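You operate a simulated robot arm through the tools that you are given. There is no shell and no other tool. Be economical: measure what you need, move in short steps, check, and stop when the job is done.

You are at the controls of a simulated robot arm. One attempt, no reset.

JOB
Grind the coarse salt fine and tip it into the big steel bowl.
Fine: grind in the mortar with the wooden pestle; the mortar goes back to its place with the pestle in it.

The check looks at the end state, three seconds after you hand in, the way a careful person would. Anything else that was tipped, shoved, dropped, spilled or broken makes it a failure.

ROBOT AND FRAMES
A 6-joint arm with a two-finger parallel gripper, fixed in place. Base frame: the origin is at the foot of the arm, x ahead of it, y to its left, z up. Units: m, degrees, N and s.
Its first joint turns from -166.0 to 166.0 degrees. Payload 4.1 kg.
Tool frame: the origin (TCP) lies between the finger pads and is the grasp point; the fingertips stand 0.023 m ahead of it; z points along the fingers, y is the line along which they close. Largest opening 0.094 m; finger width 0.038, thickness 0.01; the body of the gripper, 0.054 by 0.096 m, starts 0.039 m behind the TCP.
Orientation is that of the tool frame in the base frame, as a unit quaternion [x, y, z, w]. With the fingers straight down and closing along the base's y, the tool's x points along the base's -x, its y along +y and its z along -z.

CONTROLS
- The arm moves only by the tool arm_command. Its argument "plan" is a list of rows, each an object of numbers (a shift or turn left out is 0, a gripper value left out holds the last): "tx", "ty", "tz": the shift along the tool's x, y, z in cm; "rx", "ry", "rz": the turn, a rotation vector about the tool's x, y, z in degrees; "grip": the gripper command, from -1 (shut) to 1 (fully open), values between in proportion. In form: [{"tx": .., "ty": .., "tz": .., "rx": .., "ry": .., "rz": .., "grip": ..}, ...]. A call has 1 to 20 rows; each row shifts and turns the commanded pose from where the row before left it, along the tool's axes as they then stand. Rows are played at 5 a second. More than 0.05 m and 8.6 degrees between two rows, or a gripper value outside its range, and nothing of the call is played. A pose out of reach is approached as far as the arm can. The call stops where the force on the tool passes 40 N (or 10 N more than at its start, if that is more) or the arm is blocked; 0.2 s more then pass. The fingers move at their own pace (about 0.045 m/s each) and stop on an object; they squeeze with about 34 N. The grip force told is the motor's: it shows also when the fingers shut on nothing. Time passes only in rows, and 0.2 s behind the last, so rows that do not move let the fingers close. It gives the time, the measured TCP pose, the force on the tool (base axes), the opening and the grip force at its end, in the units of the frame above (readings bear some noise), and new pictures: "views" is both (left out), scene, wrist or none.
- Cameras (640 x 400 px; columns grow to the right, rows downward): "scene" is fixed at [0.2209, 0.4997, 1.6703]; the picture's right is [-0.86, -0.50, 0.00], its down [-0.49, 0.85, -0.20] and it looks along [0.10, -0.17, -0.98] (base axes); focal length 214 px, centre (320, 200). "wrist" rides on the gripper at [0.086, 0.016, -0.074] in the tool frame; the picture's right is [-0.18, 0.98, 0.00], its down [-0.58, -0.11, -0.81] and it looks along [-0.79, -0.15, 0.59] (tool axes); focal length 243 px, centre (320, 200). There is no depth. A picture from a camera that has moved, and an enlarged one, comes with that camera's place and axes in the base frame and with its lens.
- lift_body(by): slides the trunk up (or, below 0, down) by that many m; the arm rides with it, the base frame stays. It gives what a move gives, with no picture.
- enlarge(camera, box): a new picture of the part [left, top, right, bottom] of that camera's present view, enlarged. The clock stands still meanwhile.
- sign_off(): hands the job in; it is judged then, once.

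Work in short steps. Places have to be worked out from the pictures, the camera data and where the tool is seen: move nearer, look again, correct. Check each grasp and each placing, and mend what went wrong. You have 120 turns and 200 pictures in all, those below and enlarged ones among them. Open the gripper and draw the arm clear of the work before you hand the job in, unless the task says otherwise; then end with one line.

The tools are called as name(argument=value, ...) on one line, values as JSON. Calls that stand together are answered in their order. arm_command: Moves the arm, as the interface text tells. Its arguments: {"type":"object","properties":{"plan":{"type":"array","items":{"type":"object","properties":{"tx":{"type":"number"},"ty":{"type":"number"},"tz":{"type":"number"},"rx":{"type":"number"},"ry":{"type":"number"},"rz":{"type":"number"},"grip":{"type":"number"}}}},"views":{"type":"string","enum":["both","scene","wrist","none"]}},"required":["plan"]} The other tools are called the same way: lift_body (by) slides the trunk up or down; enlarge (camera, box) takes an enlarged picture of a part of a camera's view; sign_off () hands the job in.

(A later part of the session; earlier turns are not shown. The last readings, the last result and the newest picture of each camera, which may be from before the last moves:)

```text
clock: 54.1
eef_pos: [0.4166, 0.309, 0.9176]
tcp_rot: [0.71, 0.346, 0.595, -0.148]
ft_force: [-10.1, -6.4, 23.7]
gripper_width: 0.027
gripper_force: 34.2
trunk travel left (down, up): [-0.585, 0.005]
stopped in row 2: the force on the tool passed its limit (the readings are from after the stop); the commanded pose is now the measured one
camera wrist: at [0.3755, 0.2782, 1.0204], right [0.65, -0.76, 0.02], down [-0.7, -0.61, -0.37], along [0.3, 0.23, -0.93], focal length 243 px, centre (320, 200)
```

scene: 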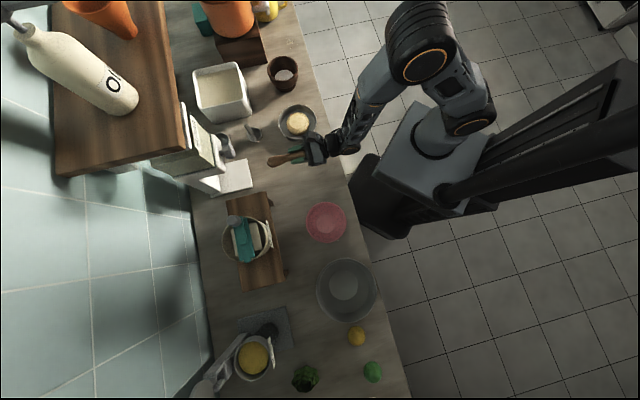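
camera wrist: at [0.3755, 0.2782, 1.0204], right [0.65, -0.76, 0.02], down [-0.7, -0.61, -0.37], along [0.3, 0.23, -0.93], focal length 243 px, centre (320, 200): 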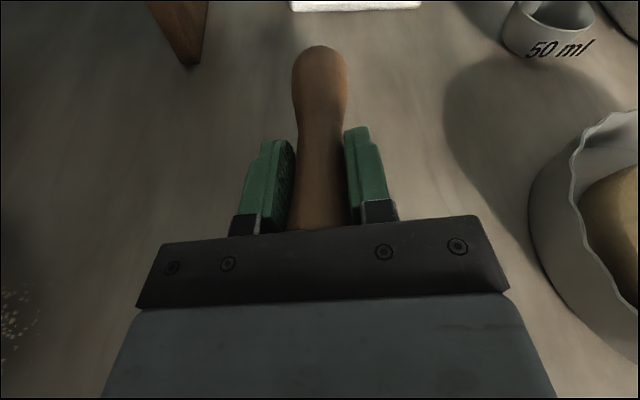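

Rather than push, I flatten the tool by 7° in two steps while lowering correspondingly.

arm_command(plan=[{"ry": 3.5}, {"tx": -0.6}, {"ry": 3.5}, {"tx": -0.6}, {}], views="wrist")

```text
clock: 54.4
eef_pos: [0.4161, 0.308, 0.9174]
tcp_rot: [0.703, 0.344, 0.603, -0.152]
ft_force: [-7.9, -5.6, 20.0]
gripper_width: 0.0269
gripper_force: 34.6
trunk travel left (down, up): [-0.585, 0.005]
stopped in row 1: the force on the tool passed its limit (the readings are from after the stop); the commanded pose is now the measured one
camera wrist: at [0.3745, 0.2769, 1.0205], right [0.65, -0.76, 0.02], down [-0.69, -0.6, -0.39], along [0.31, 0.24, -0.92], focal length 243 px, centre (320, 200)
```

wrist: 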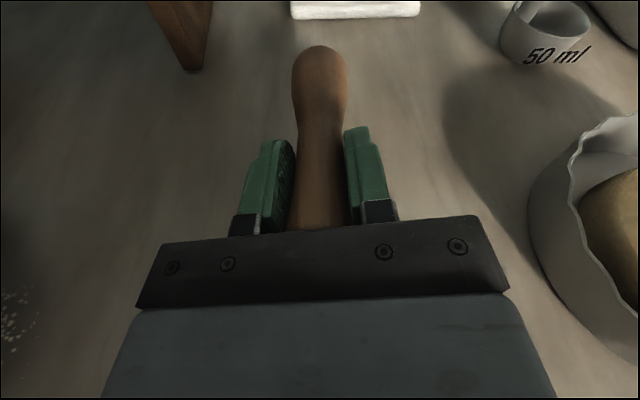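

I relieve pressure first, then flatten.

arm_command(plan=[{"tx": 0.5}, {"tx": 0.3, "ry": 3}, {"ry": 3}, {}], views="none")

arm_command(plan=[{"tx": -0.3}, {"tx": -0.3}, {"tx": -0.3}, {}], views="wrist")

```text
clock: 55.4
eef_pos: [0.4175, 0.3141, 0.9237]
tcp_rot: [0.672, 0.337, 0.638, -0.17]
ft_force: [0.1, -1.5, 4.5]
gripper_width: 0.0265
gripper_force: 34.4
trunk travel left (down, up): [-0.585, 0.005]
```

```text
clock: 56.0
eef_pos: [0.4186, 0.3138, 0.9245]
tcp_rot: [0.666, 0.334, 0.644, -0.173]
ft_force: [-9.4, -5.9, 21.8]
gripper_width: 0.0268
gripper_force: 34.1
trunk travel left (down, up): [-0.585, 0.005]
stopped in row 2: the force on the tool passed its limit (the readings are from after the stop); the commanded pose is now the measured one
camera wrist: at [0.368, 0.2719, 1.02], right [0.67, -0.75, 0.02], down [-0.64, -0.58, -0.5], along [0.38, 0.32, -0.87], focal length 243 px, centre (320, 200)
```

wrist: 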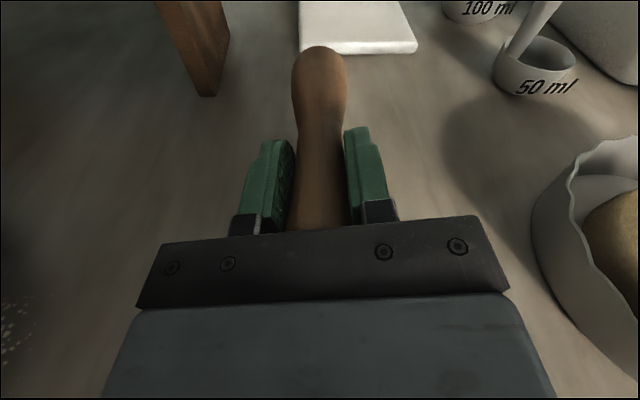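

The gripper's rear is what now touches. I go back to about 12° pitch so the head rests on the counter, then check.

arm_command(plan=[{"tx": 0.4}, {"ry": -3}, {"ry": -3}, {}], views="none")

arm_command(plan=[{"tx": -0.2}, {"tx": -0.2}, {"tx": -0.2}, {}], views="scene")

enlarge(camera="scene", box=[250, 100, 410, 200])

```text
clock: 57.0
eef_pos: [0.4197, 0.3137, 0.926]
tcp_rot: [0.701, 0.343, 0.606, -0.153]
ft_force: [0.8, -0.7, -1.6]
gripper_width: 0.0266
gripper_force: 33.3
trunk travel left (down, up): [-0.585, 0.005]
```

```text
clock: 58.0
eef_pos: [0.4197, 0.3123, 0.9213]
tcp_rot: [0.701, 0.343, 0.606, -0.154]
ft_force: [0.1, -0.5, -1.0]
gripper_width: 0.0267
gripper_force: 33.7
trunk travel left (down, up): [-0.585, 0.005]
```

scene: 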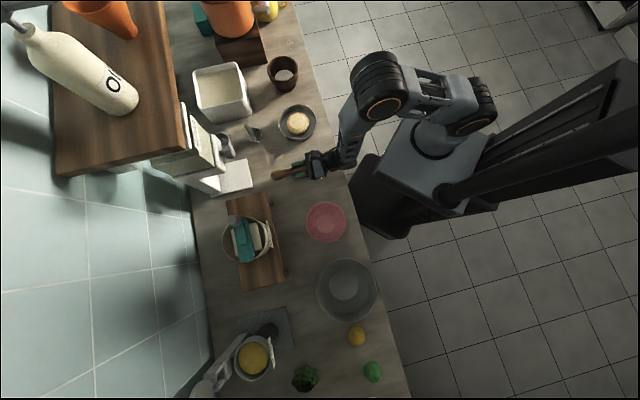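

```text
4.00 times, centred on (330, 150) of scene
camera zoom: at [0.2209, 0.4997, 1.6703], right [-0.86, -0.5, 0.0], down [-0.49, 0.85, -0.2], along [0.1, -0.17, -0.98], focal length 858 px, centre (280, 400)
```

zoom: 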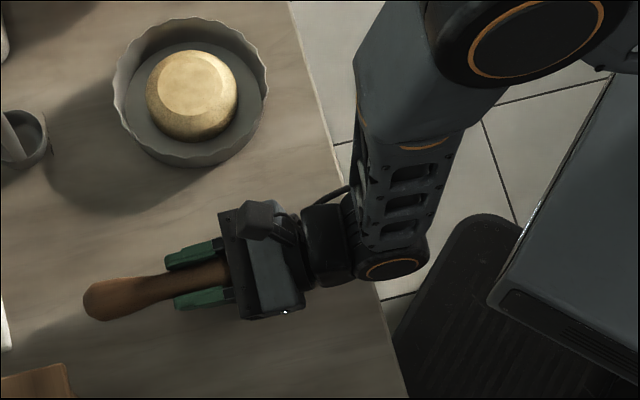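

The wrist joint near the counter edge was touching. I lower a touch more to head contact.

arm_command(plan=[{"tx": -0.2}, {"tx": -0.2}, {"tx": -0.2}, {}], views="wrist")

```text
clock: 59.0
eef_pos: [0.4192, 0.3123, 0.9201]
tcp_rot: [0.697, 0.341, 0.612, -0.155]
ft_force: [-9.7, -3.8, 21.0]
gripper_width: 0.0266
gripper_force: 34.3
trunk travel left (down, up): [-0.585, 0.005]
stopped in row 4: the force on the tool passed its limit (the readings are from after the stop); the commanded pose is now the measured one
camera wrist: at [0.3746, 0.2778, 1.0206], right [0.65, -0.76, 0.02], down [-0.68, -0.6, -0.42], along [0.33, 0.26, -0.91], focal length 243 px, centre (320, 200)
```

wrist: 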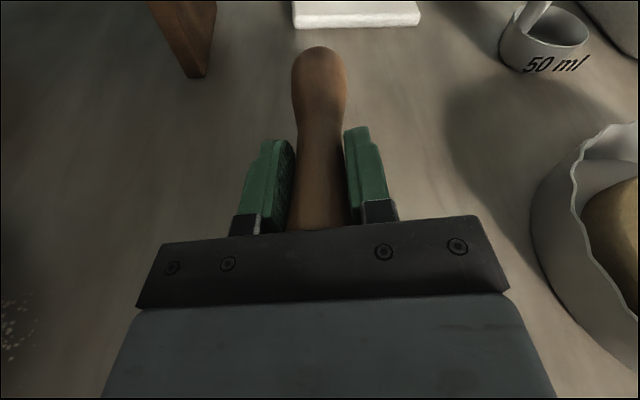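

The wrist overlaps the counter edge, so I back the tool 6 cm toward the base so that it clears the edge, then lower and flatten there.

arm_command(plan=[{"tx": 1.5}, {"tz": -3}, {"tz": -3}, {}], views="none")

arm_command(plan=[{"tx": -0.5}, {"tx": -0.5}, {"tx": -0.5}, {"tx": -0.3}, {}], views="wrist")

enlarge(camera="scene", box=[250, 100, 410, 200])

```text
clock: 60.0
eef_pos: [0.3768, 0.2769, 0.9449]
tcp_rot: [0.698, 0.342, 0.61, -0.156]
ft_force: [-0.9, 1.1, -0.2]
gripper_width: 0.0269
gripper_force: 34.1
trunk travel left (down, up): [-0.585, 0.005]
```

```text
clock: 61.2
eef_pos: [0.3771, 0.2733, 0.9289]
tcp_rot: [0.698, 0.342, 0.61, -0.156]
ft_force: [-0.6, 0.4, -0.1]
gripper_width: 0.0264
gripper_force: 33.9
trunk travel left (down, up): [-0.585, 0.005]
camera wrist: at [0.3328, 0.2396, 1.0288], right [0.65, -0.76, 0.02], down [-0.69, -0.6, -0.41], along [0.32, 0.25, -0.91], focal length 243 px, centre (320, 200)
```

wrist: 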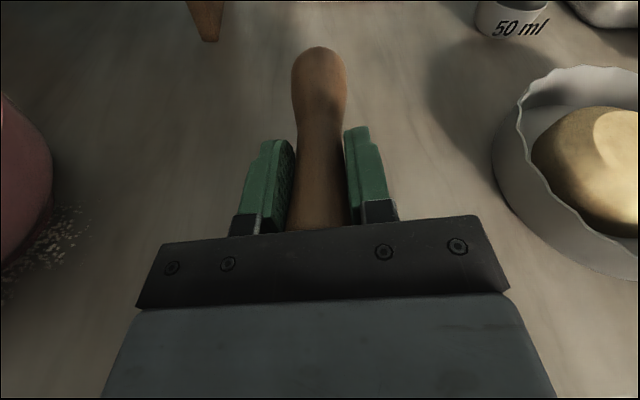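

```text
4.00 times, centred on (330, 150) of scene
camera zoom: at [0.2209, 0.4997, 1.6703], right [-0.86, -0.5, 0.0], down [-0.49, 0.85, -0.2], along [0.1, -0.17, -0.98], focal length 858 px, centre (280, 400)
```

zoom: 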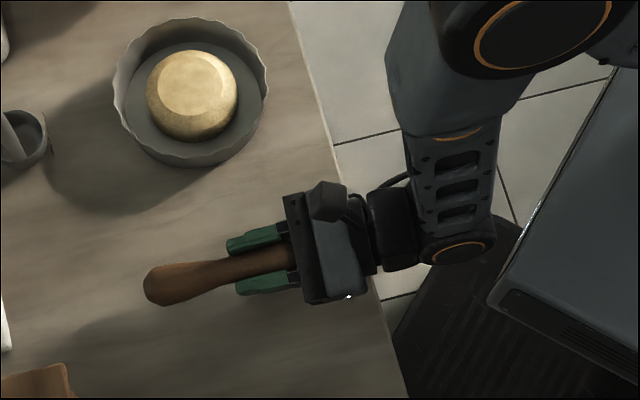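

Now the wrist is past the edge. I keep lowering gently.

arm_command(plan=[{"tx": -0.5}, {"tx": -0.5}, {"tx": -0.4}, {}], views="none")

arm_command(plan=[{"tx": -0.4}, {"tx": -0.3}, {}], views="wrist")

```text
clock: 62.0
eef_pos: [0.3749, 0.2714, 0.9207]
tcp_rot: [0.692, 0.34, 0.616, -0.161]
ft_force: [-9.6, -4.9, 22.6]
gripper_width: 0.0267
gripper_force: 34.1
trunk travel left (down, up): [-0.585, 0.005]
stopped in row 4: the force on the tool passed its limit (the readings are from after the stop); the commanded pose is now the measured one
```

```text
clock: 62.4
eef_pos: [0.3767, 0.2696, 0.9207]
tcp_rot: [0.69, 0.34, 0.619, -0.161]
ft_force: [-11.5, -7.4, 23.9]
gripper_width: 0.0267
gripper_force: 33.7
trunk travel left (down, up): [-0.585, 0.005]
stopped in row 1: the force on the tool passed its limit (the readings are from after the stop); the commanded pose is now the measured one
camera wrist: at [0.33, 0.2349, 1.0205], right [0.65, -0.76, 0.02], down [-0.68, -0.6, -0.44], along [0.34, 0.27, -0.9], focal length 243 px, centre (320, 200)
```

wrist: 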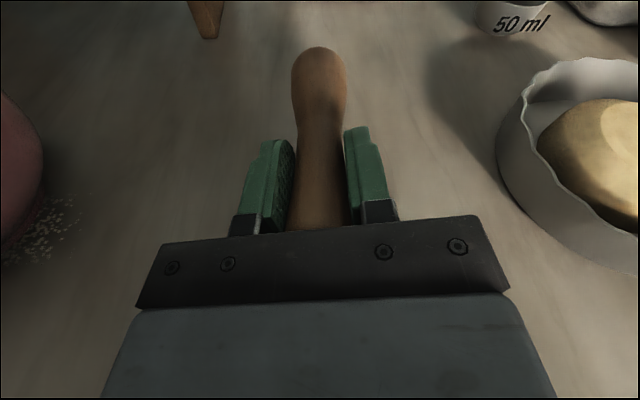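

I check whether the contact here is just the pestle head by flattening slightly after relieving.

arm_command(plan=[{"tx": 0.3}, {"ry": 3}, {"ry": 3}, {"tx": -0.3}, {}], views="none")

arm_command(plan=[{"tx": -0.3}, {"tx": -0.3}, {"tx": -0.3}, {}], views="none")

```text
clock: 63.1
eef_pos: [0.3757, 0.2708, 0.9254]
tcp_rot: [0.666, 0.331, 0.645, -0.173]
ft_force: [-8.6, -7.7, 21.2]
gripper_width: 0.0267
gripper_force: 34.1
trunk travel left (down, up): [-0.585, 0.005]
stopped in row 3: the force on the tool passed its limit (the readings are from after the stop); the commanded pose is now the measured one
```

```text
clock: 63.5
eef_pos: [0.3758, 0.2719, 0.925]
tcp_rot: [0.664, 0.332, 0.648, -0.173]
ft_force: [-9.0, -8.9, 22.5]
gripper_width: 0.0268
gripper_force: 34.5
trunk travel left (down, up): [-0.585, 0.005]
stopped in row 1: the force on the tool passed its limit (the readings are from after the stop); the commanded pose is now the measured one
```

The gripper body itself is touching at low pitch, so about 11° is the flattest possible, with the head just on the counter. I return to that and open the fingers in small steps.

arm_command(plan=[{"tx": 0.5}, {"ry": -3}, {"ry": -4}, {"tx": -0.3}, {"tx": -0.2}, {}], views="none")

arm_command(plan=[{"grip": -0.4}, {"grip": -0.35}, {"grip": -0.3}, {"grip": -0.25}, {}, {}], views="wrist")

```text
clock: 64.9
eef_pos: [0.3776, 0.2727, 0.9232]
tcp_rot: [0.704, 0.342, 0.604, -0.153]
ft_force: [0.5, 0.3, -0.2]
gripper_width: 0.0265
gripper_force: 34.1
trunk travel left (down, up): [-0.585, 0.005]
```

```text
clock: 66.3
eef_pos: [0.3773, 0.2731, 0.9223]
tcp_rot: [0.703, 0.342, 0.605, -0.153]
ft_force: [0.8, -0.2, -0.5]
gripper_width: 0.0353
gripper_force: 0.1
trunk travel left (down, up): [-0.585, 0.005]
camera wrist: at [0.3344, 0.2399, 1.0251], right [0.65, -0.76, 0.02], down [-0.69, -0.6, -0.4], along [0.31, 0.24, -0.92], focal length 243 px, centre (320, 200)
```

wrist: 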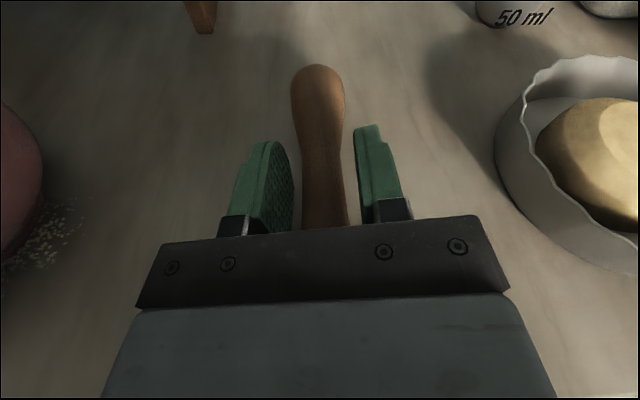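

Pestle has settled onto the counter between the fingers. I open wider and look again.

arm_command(plan=[{"grip": 0.0}, {"grip": 0.3}, {"grip": 0.6}, {"grip": 1}, {}, {}], views="wrist")

```text
clock: 67.7
eef_pos: [0.3777, 0.2722, 0.9231]
tcp_rot: [0.703, 0.34, 0.605, -0.153]
ft_force: [-0.5, 0.4, 0.2]
gripper_width: 0.094
gripper_force: 0.0
trunk travel left (down, up): [-0.585, 0.005]
camera wrist: at [0.3344, 0.2399, 1.0251], right [0.65, -0.76, 0.02], down [-0.69, -0.6, -0.4], along [0.31, 0.24, -0.92], focal length 243 px, centre (320, 200)
```

wrist: 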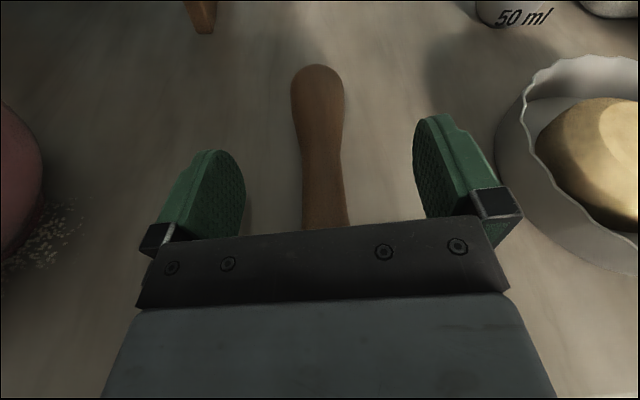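

The pestle lies still. I raise straight up well clear of it and swing the tool back to pointing down.

arm_command(plan=[{"tx": 2}, {"tx": 3}, {"tx": 4}, {"tx": 4}, {"tx": 4}, {"tx": 4}, {}], views="none")

arm_command(plan=[{"ry": -8}, {"ry": -8}, {"ry": -8}, {"ry": -8}, {"ry": -8}, {"ry": -8}, {"ry": -8}, {"ry": -8}, {"ry": -8}, {"ry": -6}, {}])

```text
clock: 69.3
eef_pos: [0.3868, 0.3362, 1.1271]
tcp_rot: [0.704, 0.341, 0.605, -0.152]
ft_force: [0.1, 0.2, -0.4]
gripper_width: 0.0938
gripper_force: 0.1
trunk travel left (down, up): [-0.585, 0.005]
```

```text
clock: 71.7
eef_pos: [0.3883, 0.3311, 1.1212]
tcp_rot: [0.926, 0.357, 0.071, 0.099]
ft_force: [-0.4, -0.3, -0.2]
gripper_width: 0.0941
gripper_force: 0.1
out of reach, approached as far as the arm can: row 5, 10
trunk travel left (down, up): [-0.585, 0.005]
camera wrist: at [0.4458, 0.3883, 1.2023], right [0.5, -0.84, 0.22], down [-0.66, -0.21, 0.72], along [-0.56, -0.5, -0.66], focal length 243 px, centre (320, 200)
```

scene: 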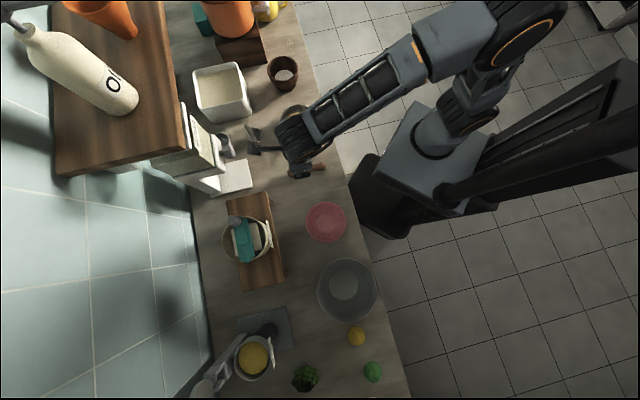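
wrist: 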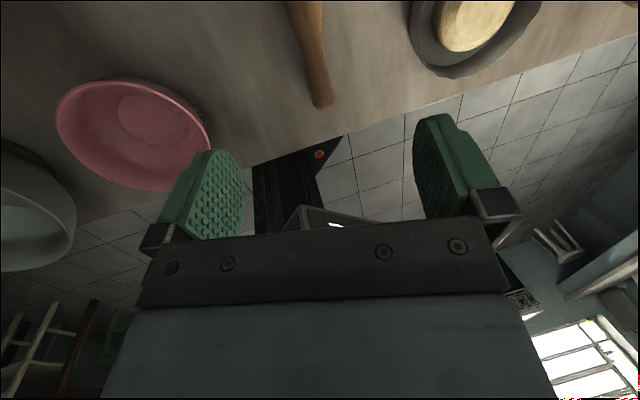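

I turn the wrist back (about -137°) so that the camera faces outward from the base side again.

arm_command(plan=[{"rz": -8.5}, {"rz": -8.5}, {"rz": -8.5}, {"rz": -8.5}, {"rz": -8.5}, {"rz": -8.5}, {"rz": -8.5}, {"rz": -8.5}, {"rz": -8.5}, {"rz": -8.5}, {"rz": -8.5}, {"rz": -8.5}, {"rz": -8.5}, {"rz": -8.5}, {"rz": -8.5}, {"rz": -8.5}, {"rz": -1.4}, {}], views="none")

```text
clock: 75.5
eef_pos: [0.3825, 0.3239, 1.1074]
tcp_rot: [0.004, 0.993, -0.064, 0.099]
ft_force: [0.0, -1.1, 0.2]
gripper_width: 0.0939
gripper_force: 0.2
out of reach, approached as far as the arm can: row 1, 2, 3, 4
trunk travel left (down, up): [-0.585, 0.005]
```

I level the tool and move toward the mortar for a look.

arm_command(plan=[{"ry": 5.7, "rx": -3.7}, {"ry": 5.7, "rx": -3.7}, {"ty": -4.4}, {"ty": -4.4}, {"ty": -4.4}, {"ty": -4.4}, {"ty": -4.4}, {"ty": -4.4}, {"tx": -4.5}, {"tx": -4.5}, {"tx": -4.5}, {}])

enlarge(camera="wrist", box=[200, 60, 480, 235])

enlarge(camera="scene", box=[230, 30, 350, 105])

```text
clock: 78.1
eef_pos: [0.4983, 0.0817, 1.1376]
tcp_rot: [0.006, 0.991, -0.082, 0.109]
ft_force: [-0.7, 0.0, 0.3]
gripper_width: 0.0943
gripper_force: 0.2
out of reach, approached as far as the arm can: row 1, 2, 8, 9, 10, 11
trunk travel left (down, up): [-0.585, 0.005]
camera wrist: at [0.397, 0.1098, 1.1881], right [0.21, 0.97, -0.12], down [0.39, 0.03, 0.92], along [0.9, -0.24, -0.37], focal length 243 px, centre (320, 200)
```

scene: 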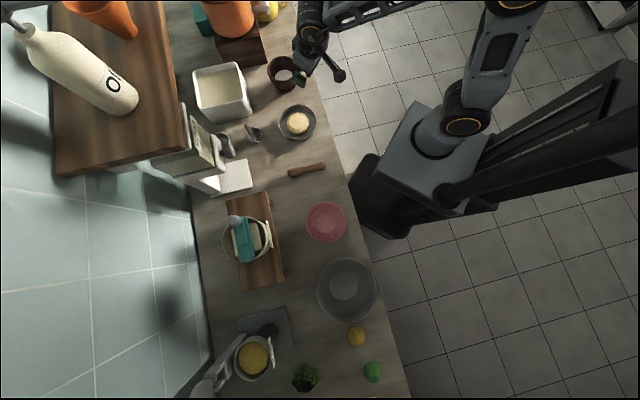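
wrist: 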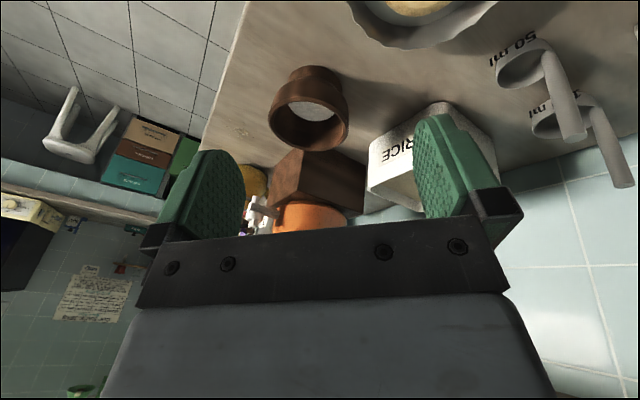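

```text
2.29 times, centred on (340, 148) of wrist
camera zoom: at [0.397, 0.1098, 1.1881], right [0.21, 0.97, -0.12], down [0.39, 0.03, 0.92], along [0.9, -0.24, -0.37], focal length 555 px, centre (274, 320)
```

zoom: 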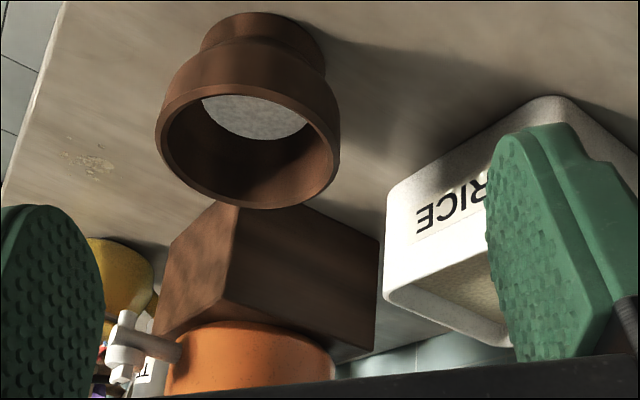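

```text
5.33 times, centred on (290, 68) of scene
camera zoom: at [0.2209, 0.4997, 1.6703], right [-0.86, -0.5, 0.0], down [-0.49, 0.85, -0.2], along [0.1, -0.17, -0.98], focal length 1144 px, centre (480, 907)
```

zoom: 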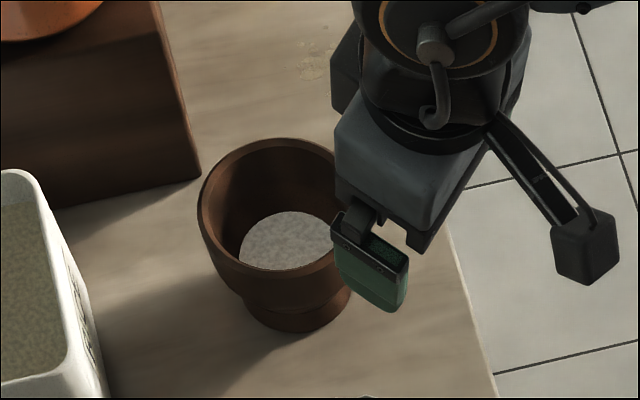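

The tool won't level: it stays about 14° tilted, so some wrist joint seems to be at a limit. I test small corrections separately to see which one is refused.

arm_command(plan=[{"tz": -3}, {"ry": 4}, {"ry": 4}, {}], views="none")

arm_command(plan=[{"rx": -4}, {"rx": -4}, {}], views="none")

arm_command(plan=[{"rz": -8}, {"rz": -8}, {}], views="none")

```text
clock: 79.1
eef_pos: [0.485, 0.0906, 1.1527]
tcp_rot: [0.01, 0.992, -0.098, 0.082]
ft_force: [0.9, -0.5, -0.1]
gripper_width: 0.0941
gripper_force: 0.1
out of reach, approached as far as the arm can: row 1, 2, 3
trunk travel left (down, up): [-0.585, 0.005]
```

```text
clock: 79.9
eef_pos: [0.4873, 0.0912, 1.1532]
tcp_rot: [0.009, 0.992, -0.096, 0.083]
ft_force: [0.0, 0.8, -0.6]
gripper_width: 0.0941
gripper_force: 0.1
out of reach, approached as far as the arm can: row 1, 2
trunk travel left (down, up): [-0.585, 0.005]
```

```text
clock: 80.7
eef_pos: [0.4868, 0.0916, 1.1513]
tcp_rot: [-0.13, 0.983, -0.107, 0.068]
ft_force: [0.5, -0.7, 0.4]
gripper_width: 0.0941
gripper_force: 0.0
trunk travel left (down, up): [-0.585, 0.005]
```

The refusal is about the sideways tilt: an earlier wrist joint is at its stop in this branch, while turning about the tool axis is free. A near-rim grip with the fingers closing radially tolerates that lean, so I turn the tool to it.

arm_command(plan=[{"rz": -8.2}, {"rz": -8.2}, {"rz": -8.2}, {"rz": -8.2}, {"rz": -8.2}, {"rz": -8.2}, {"rz": -8.2}, {"rz": -8.2}, {"rz": -8.4}, {}])

```text
clock: 82.9
eef_pos: [0.2499, 0.223, 0.9228]
tcp_rot: [-0.694, 0.707, -0.132, -0.002]
ft_force: [0.7, 0.5, -0.7]
gripper_width: 0.094
gripper_force: 0.0
out of reach, approached as far as the arm can: row 1, 2, 3, 4, 5, 6, 7, 8, 9
trunk travel left (down, up): [-0.585, 0.005]
camera wrist: at [0.2158, 0.1519, 1.0074], right [-0.96, 0.18, -0.22], down [-0.02, 0.72, 0.69], along [0.28, 0.67, -0.69], focal length 243 px, centre (320, 200)
```

scene: 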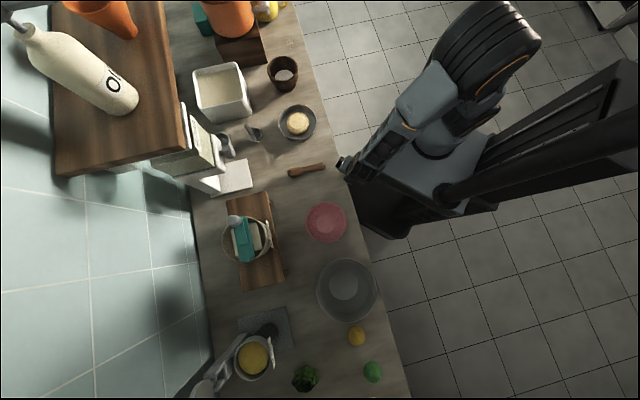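
wrist: 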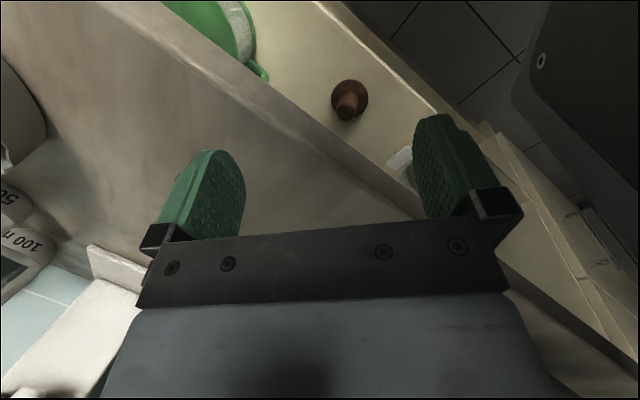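

The arm traded position for orientation and came close to the counter edge; nothing appears disturbed. I first raise the tool and see how the arm responds.

arm_command(plan=[{"tz": -2}, {"tz": -2}, {}], views="none")

```text
clock: 83.7
eef_pos: [0.2245, 0.22, 0.9333]
tcp_rot: [-0.694, 0.708, -0.13, -0.006]
ft_force: [0.8, 0.0, 0.2]
gripper_width: 0.0939
gripper_force: 0.0
out of reach, approached as far as the arm can: row 1, 2
trunk travel left (down, up): [-0.585, 0.005]
```

I need to unwind the forearm roll. I start by swinging the tool toward the free side a little and raising, in a small step.

arm_command(plan=[{"ry": 5}, {"ry": 5}, {"tz": -3}, {"tz": -3}, {"tz": -3}, {}], views="none")

```text
clock: 85.1
eef_pos: [0.1658, 0.2295, 0.9637]
tcp_rot: [-0.679, 0.705, -0.193, -0.066]
ft_force: [-0.8, 0.4, -0.4]
gripper_width: 0.0939
gripper_force: 0.1
out of reach, approached as far as the arm can: row 1, 2, 3, 4, 5
trunk travel left (down, up): [-0.585, 0.005]
```

Turning about the tool axis was what drove the arm here, so I undo that turn.

arm_command(plan=[{"rz": 8}, {"rz": 8}, {"rz": 8}, {"rz": 8}, {}])

```text
clock: 86.3
eef_pos: [0.1685, 0.2333, 0.9641]
tcp_rot: [-0.461, 0.864, -0.2, -0.017]
ft_force: [1.0, -0.7, -0.8]
gripper_width: 0.094
gripper_force: 0.1
trunk travel left (down, up): [-0.585, 0.005]
camera wrist: at [0.0935, 0.2, 1.0462], right [-0.68, 0.63, -0.36], down [0.3, 0.7, 0.65], along [0.67, 0.34, -0.67], focal length 243 px, centre (320, 200)
```

scene: 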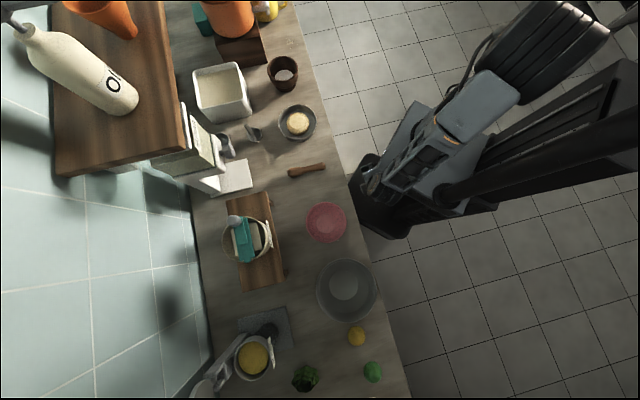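
wrist: 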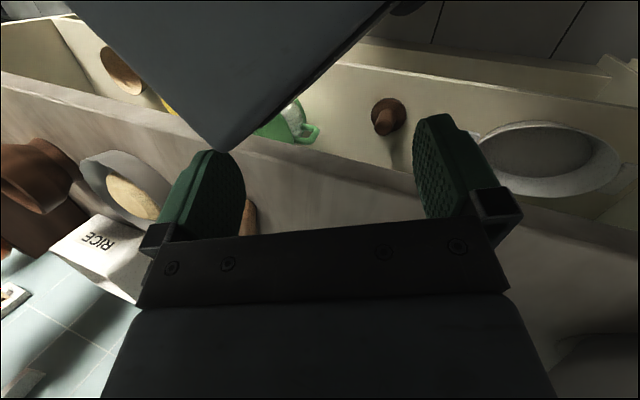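

All rows are reachable again, in free space off the counter. I turn a bit more and raise.

arm_command(plan=[{"rz": 8}, {"rz": 8}, {"rz": 8}, {"tz": -3}, {"tz": -3}, {"tz": -3}, {"tz": -3}, {}], views="none")

```text
clock: 87.1
eef_pos: [0.1719, 0.2334, 0.9662]
tcp_rot: [-0.284, 0.938, -0.198, 0.024]
ft_force: [3.1, 0.0, 1.7]
gripper_width: 0.094
gripper_force: 0.1
trunk travel left (down, up): [-0.585, 0.005]
stopped in row 4: the force on the tool passed its limit (the readings are from after the stop); the commanded pose is now the measured one
```

Something blocked the upward motion; I look.

enlarge(camera="scene", box=[330, 80, 490, 180])

enlarge(camera="wrist", box=[0, 0, 640, 400])

```text
4.00 times, centred on (410, 130) of scene
camera zoom: at [0.2209, 0.4997, 1.6703], right [-0.86, -0.5, 0.0], down [-0.49, 0.85, -0.2], along [0.1, -0.17, -0.98], focal length 858 px, centre (-40, 480)
```

zoom: 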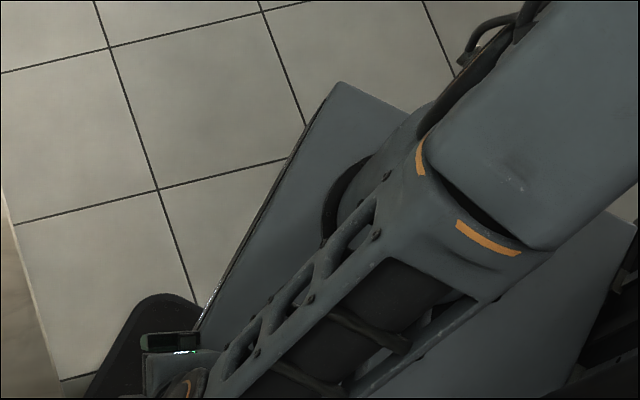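

```text
1.00 times, centred on (320, 200) of wrist
camera zoom: at [0.0772, 0.2262, 1.0335], right [-0.36, 0.85, -0.39], down [0.42, 0.52, 0.75], along [0.84, 0.1, -0.54], focal length 243 px, centre (320, 200)
```

zoom: 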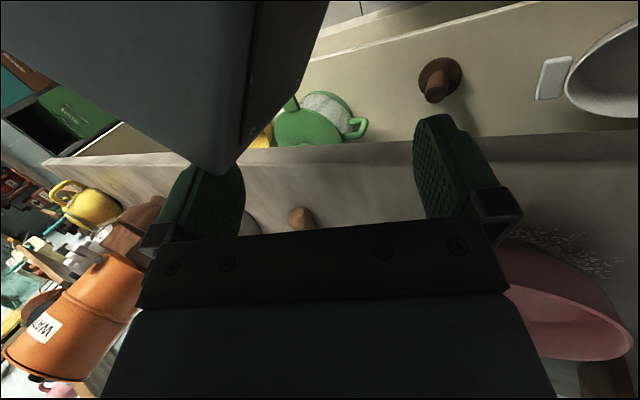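

A finger is next to the robot's own base box. I move outward and up, away from it.

arm_command(plan=[{"tx": -1.5, "tz": -1}, {"tx": -2.6, "tz": -1.8}, {"tx": -2.6, "tz": -1.8}, {}])

```text
clock: 88.1
eef_pos: [0.221, 0.2861, 1.0059]
tcp_rot: [-0.283, 0.938, -0.198, 0.026]
ft_force: [-0.5, 0.2, -0.1]
gripper_width: 0.0941
gripper_force: 0.3
trunk travel left (down, up): [-0.585, 0.005]
camera wrist: at [0.1269, 0.2793, 1.0727], right [-0.36, 0.85, -0.39], down [0.42, 0.52, 0.74], along [0.84, 0.1, -0.54], focal length 243 px, centre (320, 200)
```

scene: 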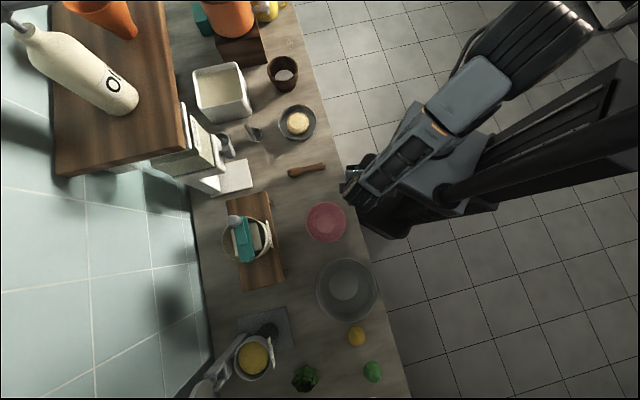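
wrist: 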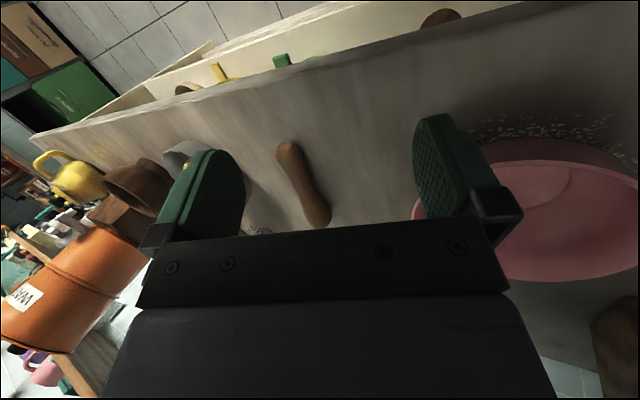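

Free again. I raise straight up 20 cm.

arm_command(plan=[{"tx": 0.27, "ty": -1.54, "tz": -3.7}, {"tx": 0.27, "ty": -1.54, "tz": -3.7}, {"tx": 0.27, "ty": -1.54, "tz": -3.7}, {"tx": 0.27, "ty": -1.54, "tz": -3.7}, {"tx": 0.27, "ty": -1.54, "tz": -3.7}, {}])

```text
clock: 89.5
eef_pos: [0.2207, 0.2875, 1.2056]
tcp_rot: [-0.284, 0.938, -0.198, 0.025]
ft_force: [1.3, 0.6, -0.9]
gripper_width: 0.094
gripper_force: 0.1
trunk travel left (down, up): [-0.585, 0.005]
camera wrist: at [0.1267, 0.2797, 1.2724], right [-0.36, 0.85, -0.39], down [0.42, 0.52, 0.75], along [0.84, 0.1, -0.54], focal length 243 px, centre (320, 200)
```

scene: 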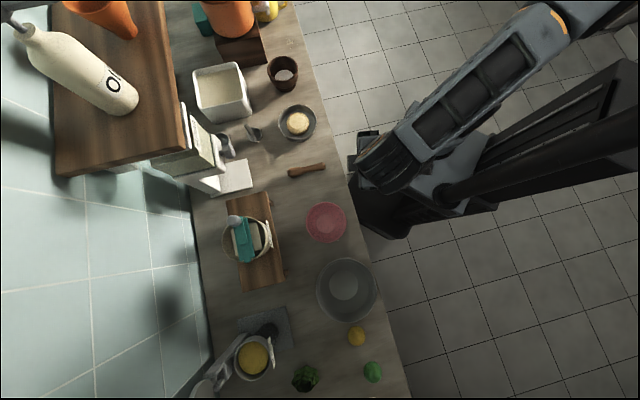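
wrist: 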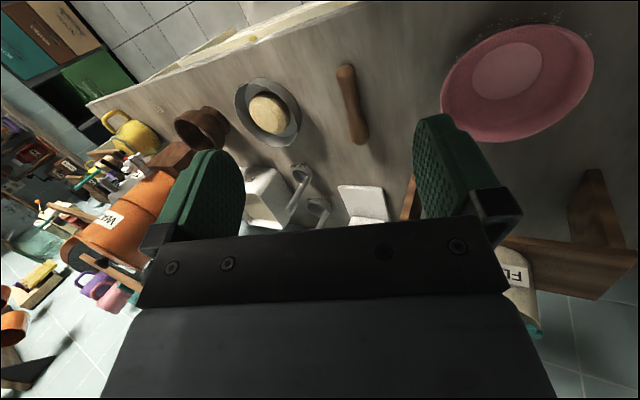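

There's good clearance now. I try levelling the tool here.

arm_command(plan=[{"rx": -7.5, "ry": -1.3}, {"rx": -7.5, "ry": -1.3}, {"rx": -7.5, "ry": -1.3}, {}], views="none")

```text
clock: 90.5
eef_pos: [0.2509, 0.2703, 1.1787]
tcp_rot: [-0.296, 0.947, -0.095, 0.084]
ft_force: [-0.2, -0.1, -0.3]
gripper_width: 0.0939
gripper_force: 0.1
out of reach, approached as far as the arm can: row 1, 2, 3
trunk travel left (down, up): [-0.585, 0.005]
```

The forearm roll joint is at its stop, so I unwind it: swing the tool sideways about the forearm direction, keeping the wrist in place, in free air.

arm_command(plan=[{"rx": 6.9, "ry": -4.8, "tx": -1.66, "ty": -2.42}, {"rx": 6.9, "ry": -4.8, "tx": -1.66, "ty": -2.42}, {"rx": 6.9, "ry": -4.8, "tx": -1.66, "ty": -2.42}, {"rx": 6.9, "ry": -4.8, "tx": -1.66, "ty": -2.42}, {"rx": 6.9, "ry": -4.8, "tx": -1.66, "ty": -2.42}, {"rx": 6.9, "ry": -4.8, "tx": -1.66, "ty": -2.42}, {}], views="scene")

```text
clock: 92.1
eef_pos: [0.3812, 0.225, 1.2796]
tcp_rot: [-0.262, 0.802, -0.346, 0.411]
ft_force: [0.2, -0.3, 0.0]
gripper_width: 0.0939
gripper_force: 0.1
trunk travel left (down, up): [-0.585, 0.005]
```

scene: 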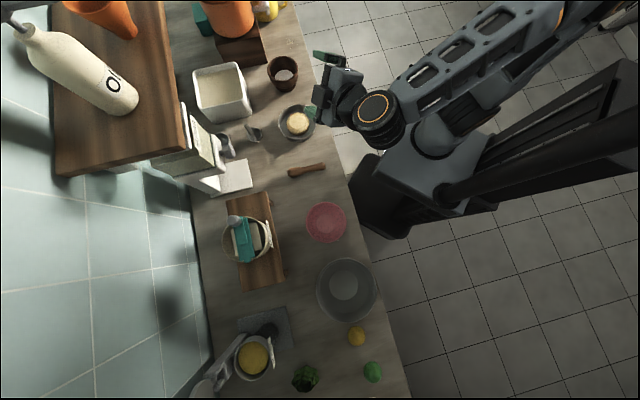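

No more refusals. I continue the unwinding until the tool points upward.

arm_command(plan=[{"rx": 6.9, "ry": -4.8, "tx": -1.66, "ty": -2.42}, {"rx": 6.9, "ry": -4.8, "tx": -1.66, "ty": -2.42}, {"rx": 6.9, "ry": -4.8, "tx": -1.66, "ty": -2.42}, {"rx": 6.9, "ry": -4.8, "tx": -1.66, "ty": -2.42}, {"rx": 6.9, "ry": -4.8, "tx": -1.66, "ty": -2.42}, {"rx": 6.9, "ry": -4.8, "tx": -1.66, "ty": -2.42}, {"rx": 6.9, "ry": -4.8, "tx": -1.66, "ty": -2.42}, {}], views="scene")

```text
clock: 93.9
eef_pos: [0.387, 0.2309, 1.4731]
tcp_rot: [-0.161, 0.444, -0.551, 0.688]
ft_force: [0.5, -0.5, 0.5]
gripper_width: 0.0942
gripper_force: 0.1
trunk travel left (down, up): [-0.585, 0.005]
```

scene: 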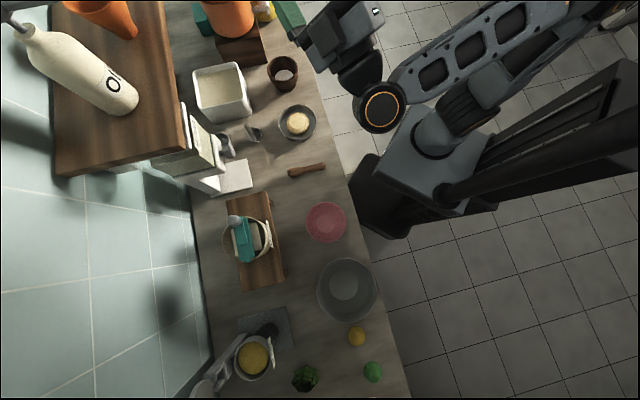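

Now I sweep the tool from this side through the forearm's line toward the other side, in free air.

arm_command(plan=[{"rx": -5.6, "ry": -6.3, "tx": -2.19, "ty": 1.95}, {"rx": -5.6, "ry": -6.3, "tx": -2.19, "ty": 1.95}, {"rx": -5.6, "ry": -6.3, "tx": -2.19, "ty": 1.95}, {"rx": -5.6, "ry": -6.3, "tx": -2.19, "ty": 1.95}, {"rx": -5.6, "ry": -6.3, "tx": -2.19, "ty": 1.95}, {"rx": -5.6, "ry": -6.3, "tx": -2.19, "ty": 1.95}, {"rx": -5.6, "ry": -6.3, "tx": -2.19, "ty": 1.95}, {}], views="scene")

```text
clock: 95.7
eef_pos: [0.3935, 0.4163, 1.4008]
tcp_rot: [-0.567, 0.314, -0.275, 0.71]
ft_force: [-0.8, -0.9, -0.1]
gripper_width: 0.094
gripper_force: 0.0
trunk travel left (down, up): [-0.585, 0.005]
```

scene: 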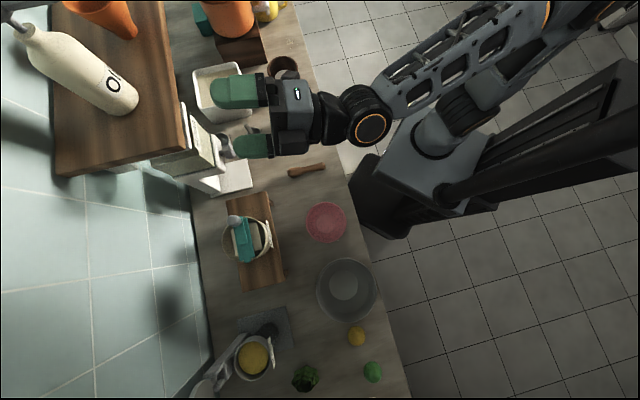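

Nearly aligned with the forearm. I continue past it.

arm_command(plan=[{"rx": -5.6, "ry": -6.3, "tx": -2.19, "ty": 1.95}, {"rx": -5.6, "ry": -6.3, "tx": -2.19, "ty": 1.95}, {"rx": -5.6, "ry": -6.3, "tx": -2.19, "ty": 1.95}, {"rx": -5.6, "ry": -6.3, "tx": -2.19, "ty": 1.95}, {"rx": -5.6, "ry": -6.3, "tx": -2.19, "ty": 1.95}, {"rx": -5.6, "ry": -6.3, "tx": -2.19, "ty": 1.95}, {}], views="scene")

```text
clock: 97.3
eef_pos: [0.2736, 0.4878, 1.3038]
tcp_rot: [0.802, -0.136, -0.021, -0.581]
ft_force: [-0.8, -0.4, 0.2]
gripper_width: 0.094
gripper_force: 0.1
trunk travel left (down, up): [-0.585, 0.005]
```

scene: 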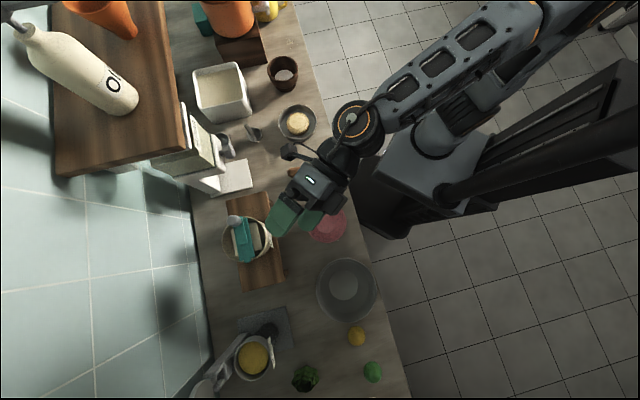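

Past the line now. I swing the tool down to vertical on this side.

arm_command(plan=[{"rx": -8.12, "ry": 1.68, "tx": 0.6, "ty": 2.87}, {"rx": -8.12, "ry": 1.68, "tx": 0.6, "ty": 2.87}, {"rx": -8.12, "ry": 1.68, "tx": 0.6, "ty": 2.87}, {"rx": -8.12, "ry": 1.68, "tx": 0.6, "ty": 2.87}, {"rx": -8.12, "ry": 1.68, "tx": 0.6, "ty": 2.87}, {"rx": -8.12, "ry": 1.68, "tx": 0.6, "ty": 2.87}, {"rx": -8.12, "ry": 1.68, "tx": 0.6, "ty": 2.87}, {"rx": -8.12, "ry": 1.68, "tx": 0.6, "ty": 2.87}, {"rx": -4.7, "ry": 1}, {}], views="scene")

```text
clock: 99.5
eef_pos: [0.2756, 0.304, 1.1067]
tcp_rot: [0.981, -0.158, -0.06, -0.095]
ft_force: [-0.8, -0.3, -0.1]
gripper_width: 0.0939
gripper_force: 0.1
out of reach, approached as far as the arm can: row 6, 7, 8, 9
trunk travel left (down, up): [-0.585, 0.005]
```

scene: 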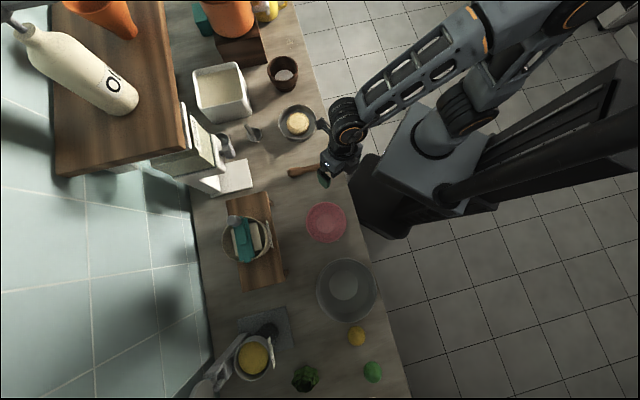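

The camera side now faces outward (heading −18°), so the tool roll joint is likely near its end. I test one turning direction briefly.

arm_command(plan=[{"rz": -8}, {"rz": -8}, {}], views="none")

```text
clock: 100.3
eef_pos: [0.2762, 0.3045, 1.1056]
tcp_rot: [0.993, -0.019, -0.046, -0.104]
ft_force: [0.2, -0.9, -0.3]
gripper_width: 0.0941
gripper_force: 0.1
trunk travel left (down, up): [-0.585, 0.005]
```

That direction is free. I keep turning.

arm_command(plan=[{"rz": -8.5}, {"rz": -8.5}, {"rz": -8.5}, {"rz": -8.5}, {"rz": -8.5}, {"rz": -8.5}, {"rz": -8.5}, {"rz": -8.5}, {"rz": -8.5}, {"rz": -8.5}, {}], views="none")

```text
clock: 102.7
eef_pos: [0.2759, 0.3053, 1.1069]
tcp_rot: [0.746, 0.657, 0.036, -0.108]
ft_force: [0.7, 0.1, 0.0]
gripper_width: 0.0939
gripper_force: 0.0
trunk travel left (down, up): [-0.585, 0.005]
```

Heading is 82° now. I try levelling here.

arm_command(plan=[{"rx": -3.3, "ry": -5.65}, {"rx": -3.3, "ry": -5.65}, {}], views="none")

```text
clock: 103.5
eef_pos: [0.2767, 0.3049, 1.1079]
tcp_rot: [0.746, 0.656, 0.036, -0.107]
ft_force: [-0.2, -0.1, -0.6]
gripper_width: 0.0941
gripper_force: 0.0
out of reach, approached as far as the arm can: row 1, 2
trunk travel left (down, up): [-0.585, 0.005]
```

Still refused. I move outward, where the forearm is flatter, and try again.

arm_command(plan=[{"tx": -0.4, "ty": 4.2, "tz": -1.85}, {"tx": -0.4, "ty": 4.2, "tz": -1.85}, {"tx": -0.4, "ty": 4.2, "tz": -1.85}, {"tx": -0.4, "ty": 4.2, "tz": -1.85}, {}], views="none")

arm_command(plan=[{"rx": -3.3, "ry": -5.65}, {"rx": -3.3, "ry": -5.65}, {}], views="scene")

```text
clock: 104.7
eef_pos: [0.442, 0.2522, 1.1514]
tcp_rot: [0.745, 0.655, 0.041, -0.118]
ft_force: [-1.2, 0.5, -0.2]
gripper_width: 0.0938
gripper_force: 0.1
out of reach, approached as far as the arm can: row 4
trunk travel left (down, up): [-0.585, 0.005]
```

```text
clock: 105.5
eef_pos: [0.4408, 0.2529, 1.152]
tcp_rot: [0.745, 0.655, 0.041, -0.118]
ft_force: [0.6, -0.4, -0.5]
gripper_width: 0.094
gripper_force: 0.0
out of reach, approached as far as the arm can: row 1, 2
trunk travel left (down, up): [-0.585, 0.005]
```

scene: 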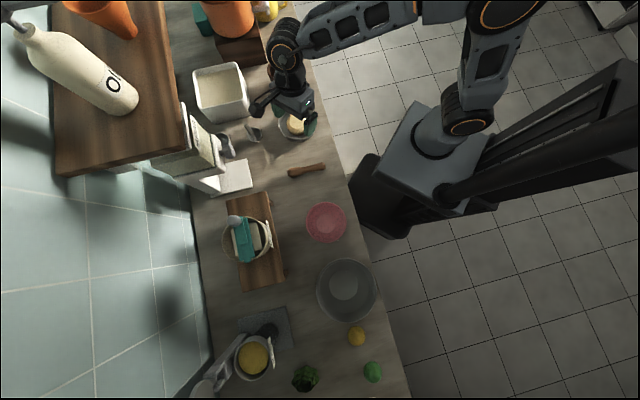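

The geometry is clear now: the arm is planar, and the forearm roll stops about 13° short of vertical on this branch. The current orientation (fingers closing radially, camera on the left, leaning left) actually suits a near-rim grip and a sideways pour, so I set the lean to match the mortar's wall.

arm_command(plan=[{"ry": 3}, {"rx": -7}, {"rx": -7}, {"rz": -6.5}, {}], views="none")

```text
clock: 106.7
eef_pos: [0.4455, 0.24, 1.1417]
tcp_rot: [0.713, 0.681, 0.154, -0.058]
ft_force: [-0.3, 0.1, -0.1]
gripper_width: 0.0941
gripper_force: 0.0
out of reach, approached as far as the arm can: row 3
trunk travel left (down, up): [-0.585, 0.005]
```

Now I move over toward the mortar's near side at a safe height.

arm_command(plan=[{"tx": -3.8, "ty": 1.95, "tz": -0.58}, {"tx": -3.8, "ty": 1.95, "tz": -0.58}, {"tx": -3.8, "ty": 1.95, "tz": -0.58}, {"tx": -3.8, "ty": 1.95, "tz": -0.58}, {"tx": -3.8, "ty": 1.95, "tz": -0.58}, {"tx": -3.8, "ty": 1.95, "tz": -0.58}, {}])

```text
clock: 108.3
eef_pos: [0.5569, 0.0057, 1.1205]
tcp_rot: [0.713, 0.682, 0.154, -0.059]
ft_force: [0.3, 0.5, 0.1]
gripper_width: 0.094
gripper_force: 0.0
trunk travel left (down, up): [-0.585, 0.005]
camera wrist: at [0.5631, 0.0642, 1.2177], right [0.97, -0.24, 0.07], down [-0.23, -0.78, 0.58], along [-0.08, -0.57, -0.81], focal length 243 px, centre (320, 200)
```

scene: 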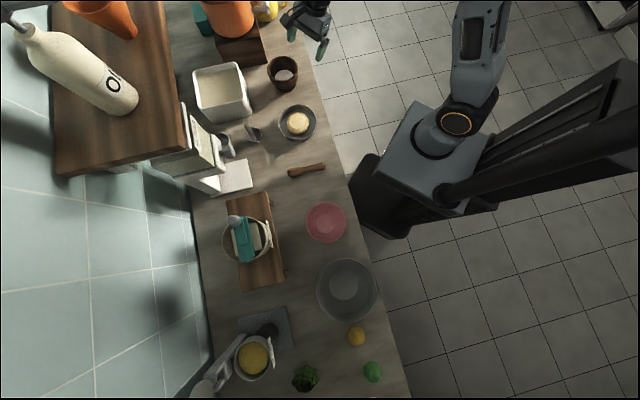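
wrist: 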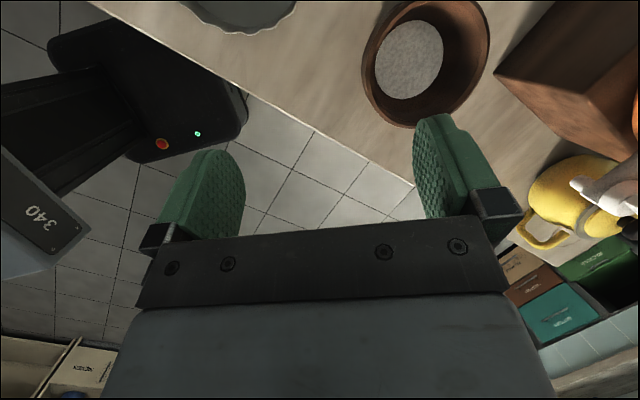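

The camera shows the mortar well; its rim centre checks at (0.68, 0.008). I add radial lean and go to a pre-grasp point along the wall direction.

arm_command(plan=[{"rx": -7}, {"tx": -2.84, "ty": 1.0, "tz": 3.24}, {"tx": -2.84, "ty": 1.0, "tz": 3.24}, {}], views="wrist")

```text
clock: 109.3
eef_pos: [0.5858, -0.0348, 1.0446]
tcp_rot: [0.716, 0.671, 0.195, -0.014]
ft_force: [0.7, 0.1, -0.6]
gripper_width: 0.0941
gripper_force: 0.1
trunk travel left (down, up): [-0.585, 0.005]
camera wrist: at [0.5825, 0.0263, 1.1435], right [0.94, -0.27, 0.18], down [-0.33, -0.77, 0.54], along [-0.01, -0.57, -0.82], focal length 243 px, centre (320, 200)
```

wrist: 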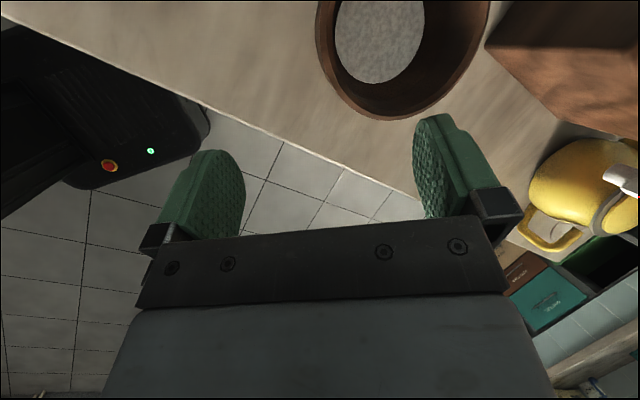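

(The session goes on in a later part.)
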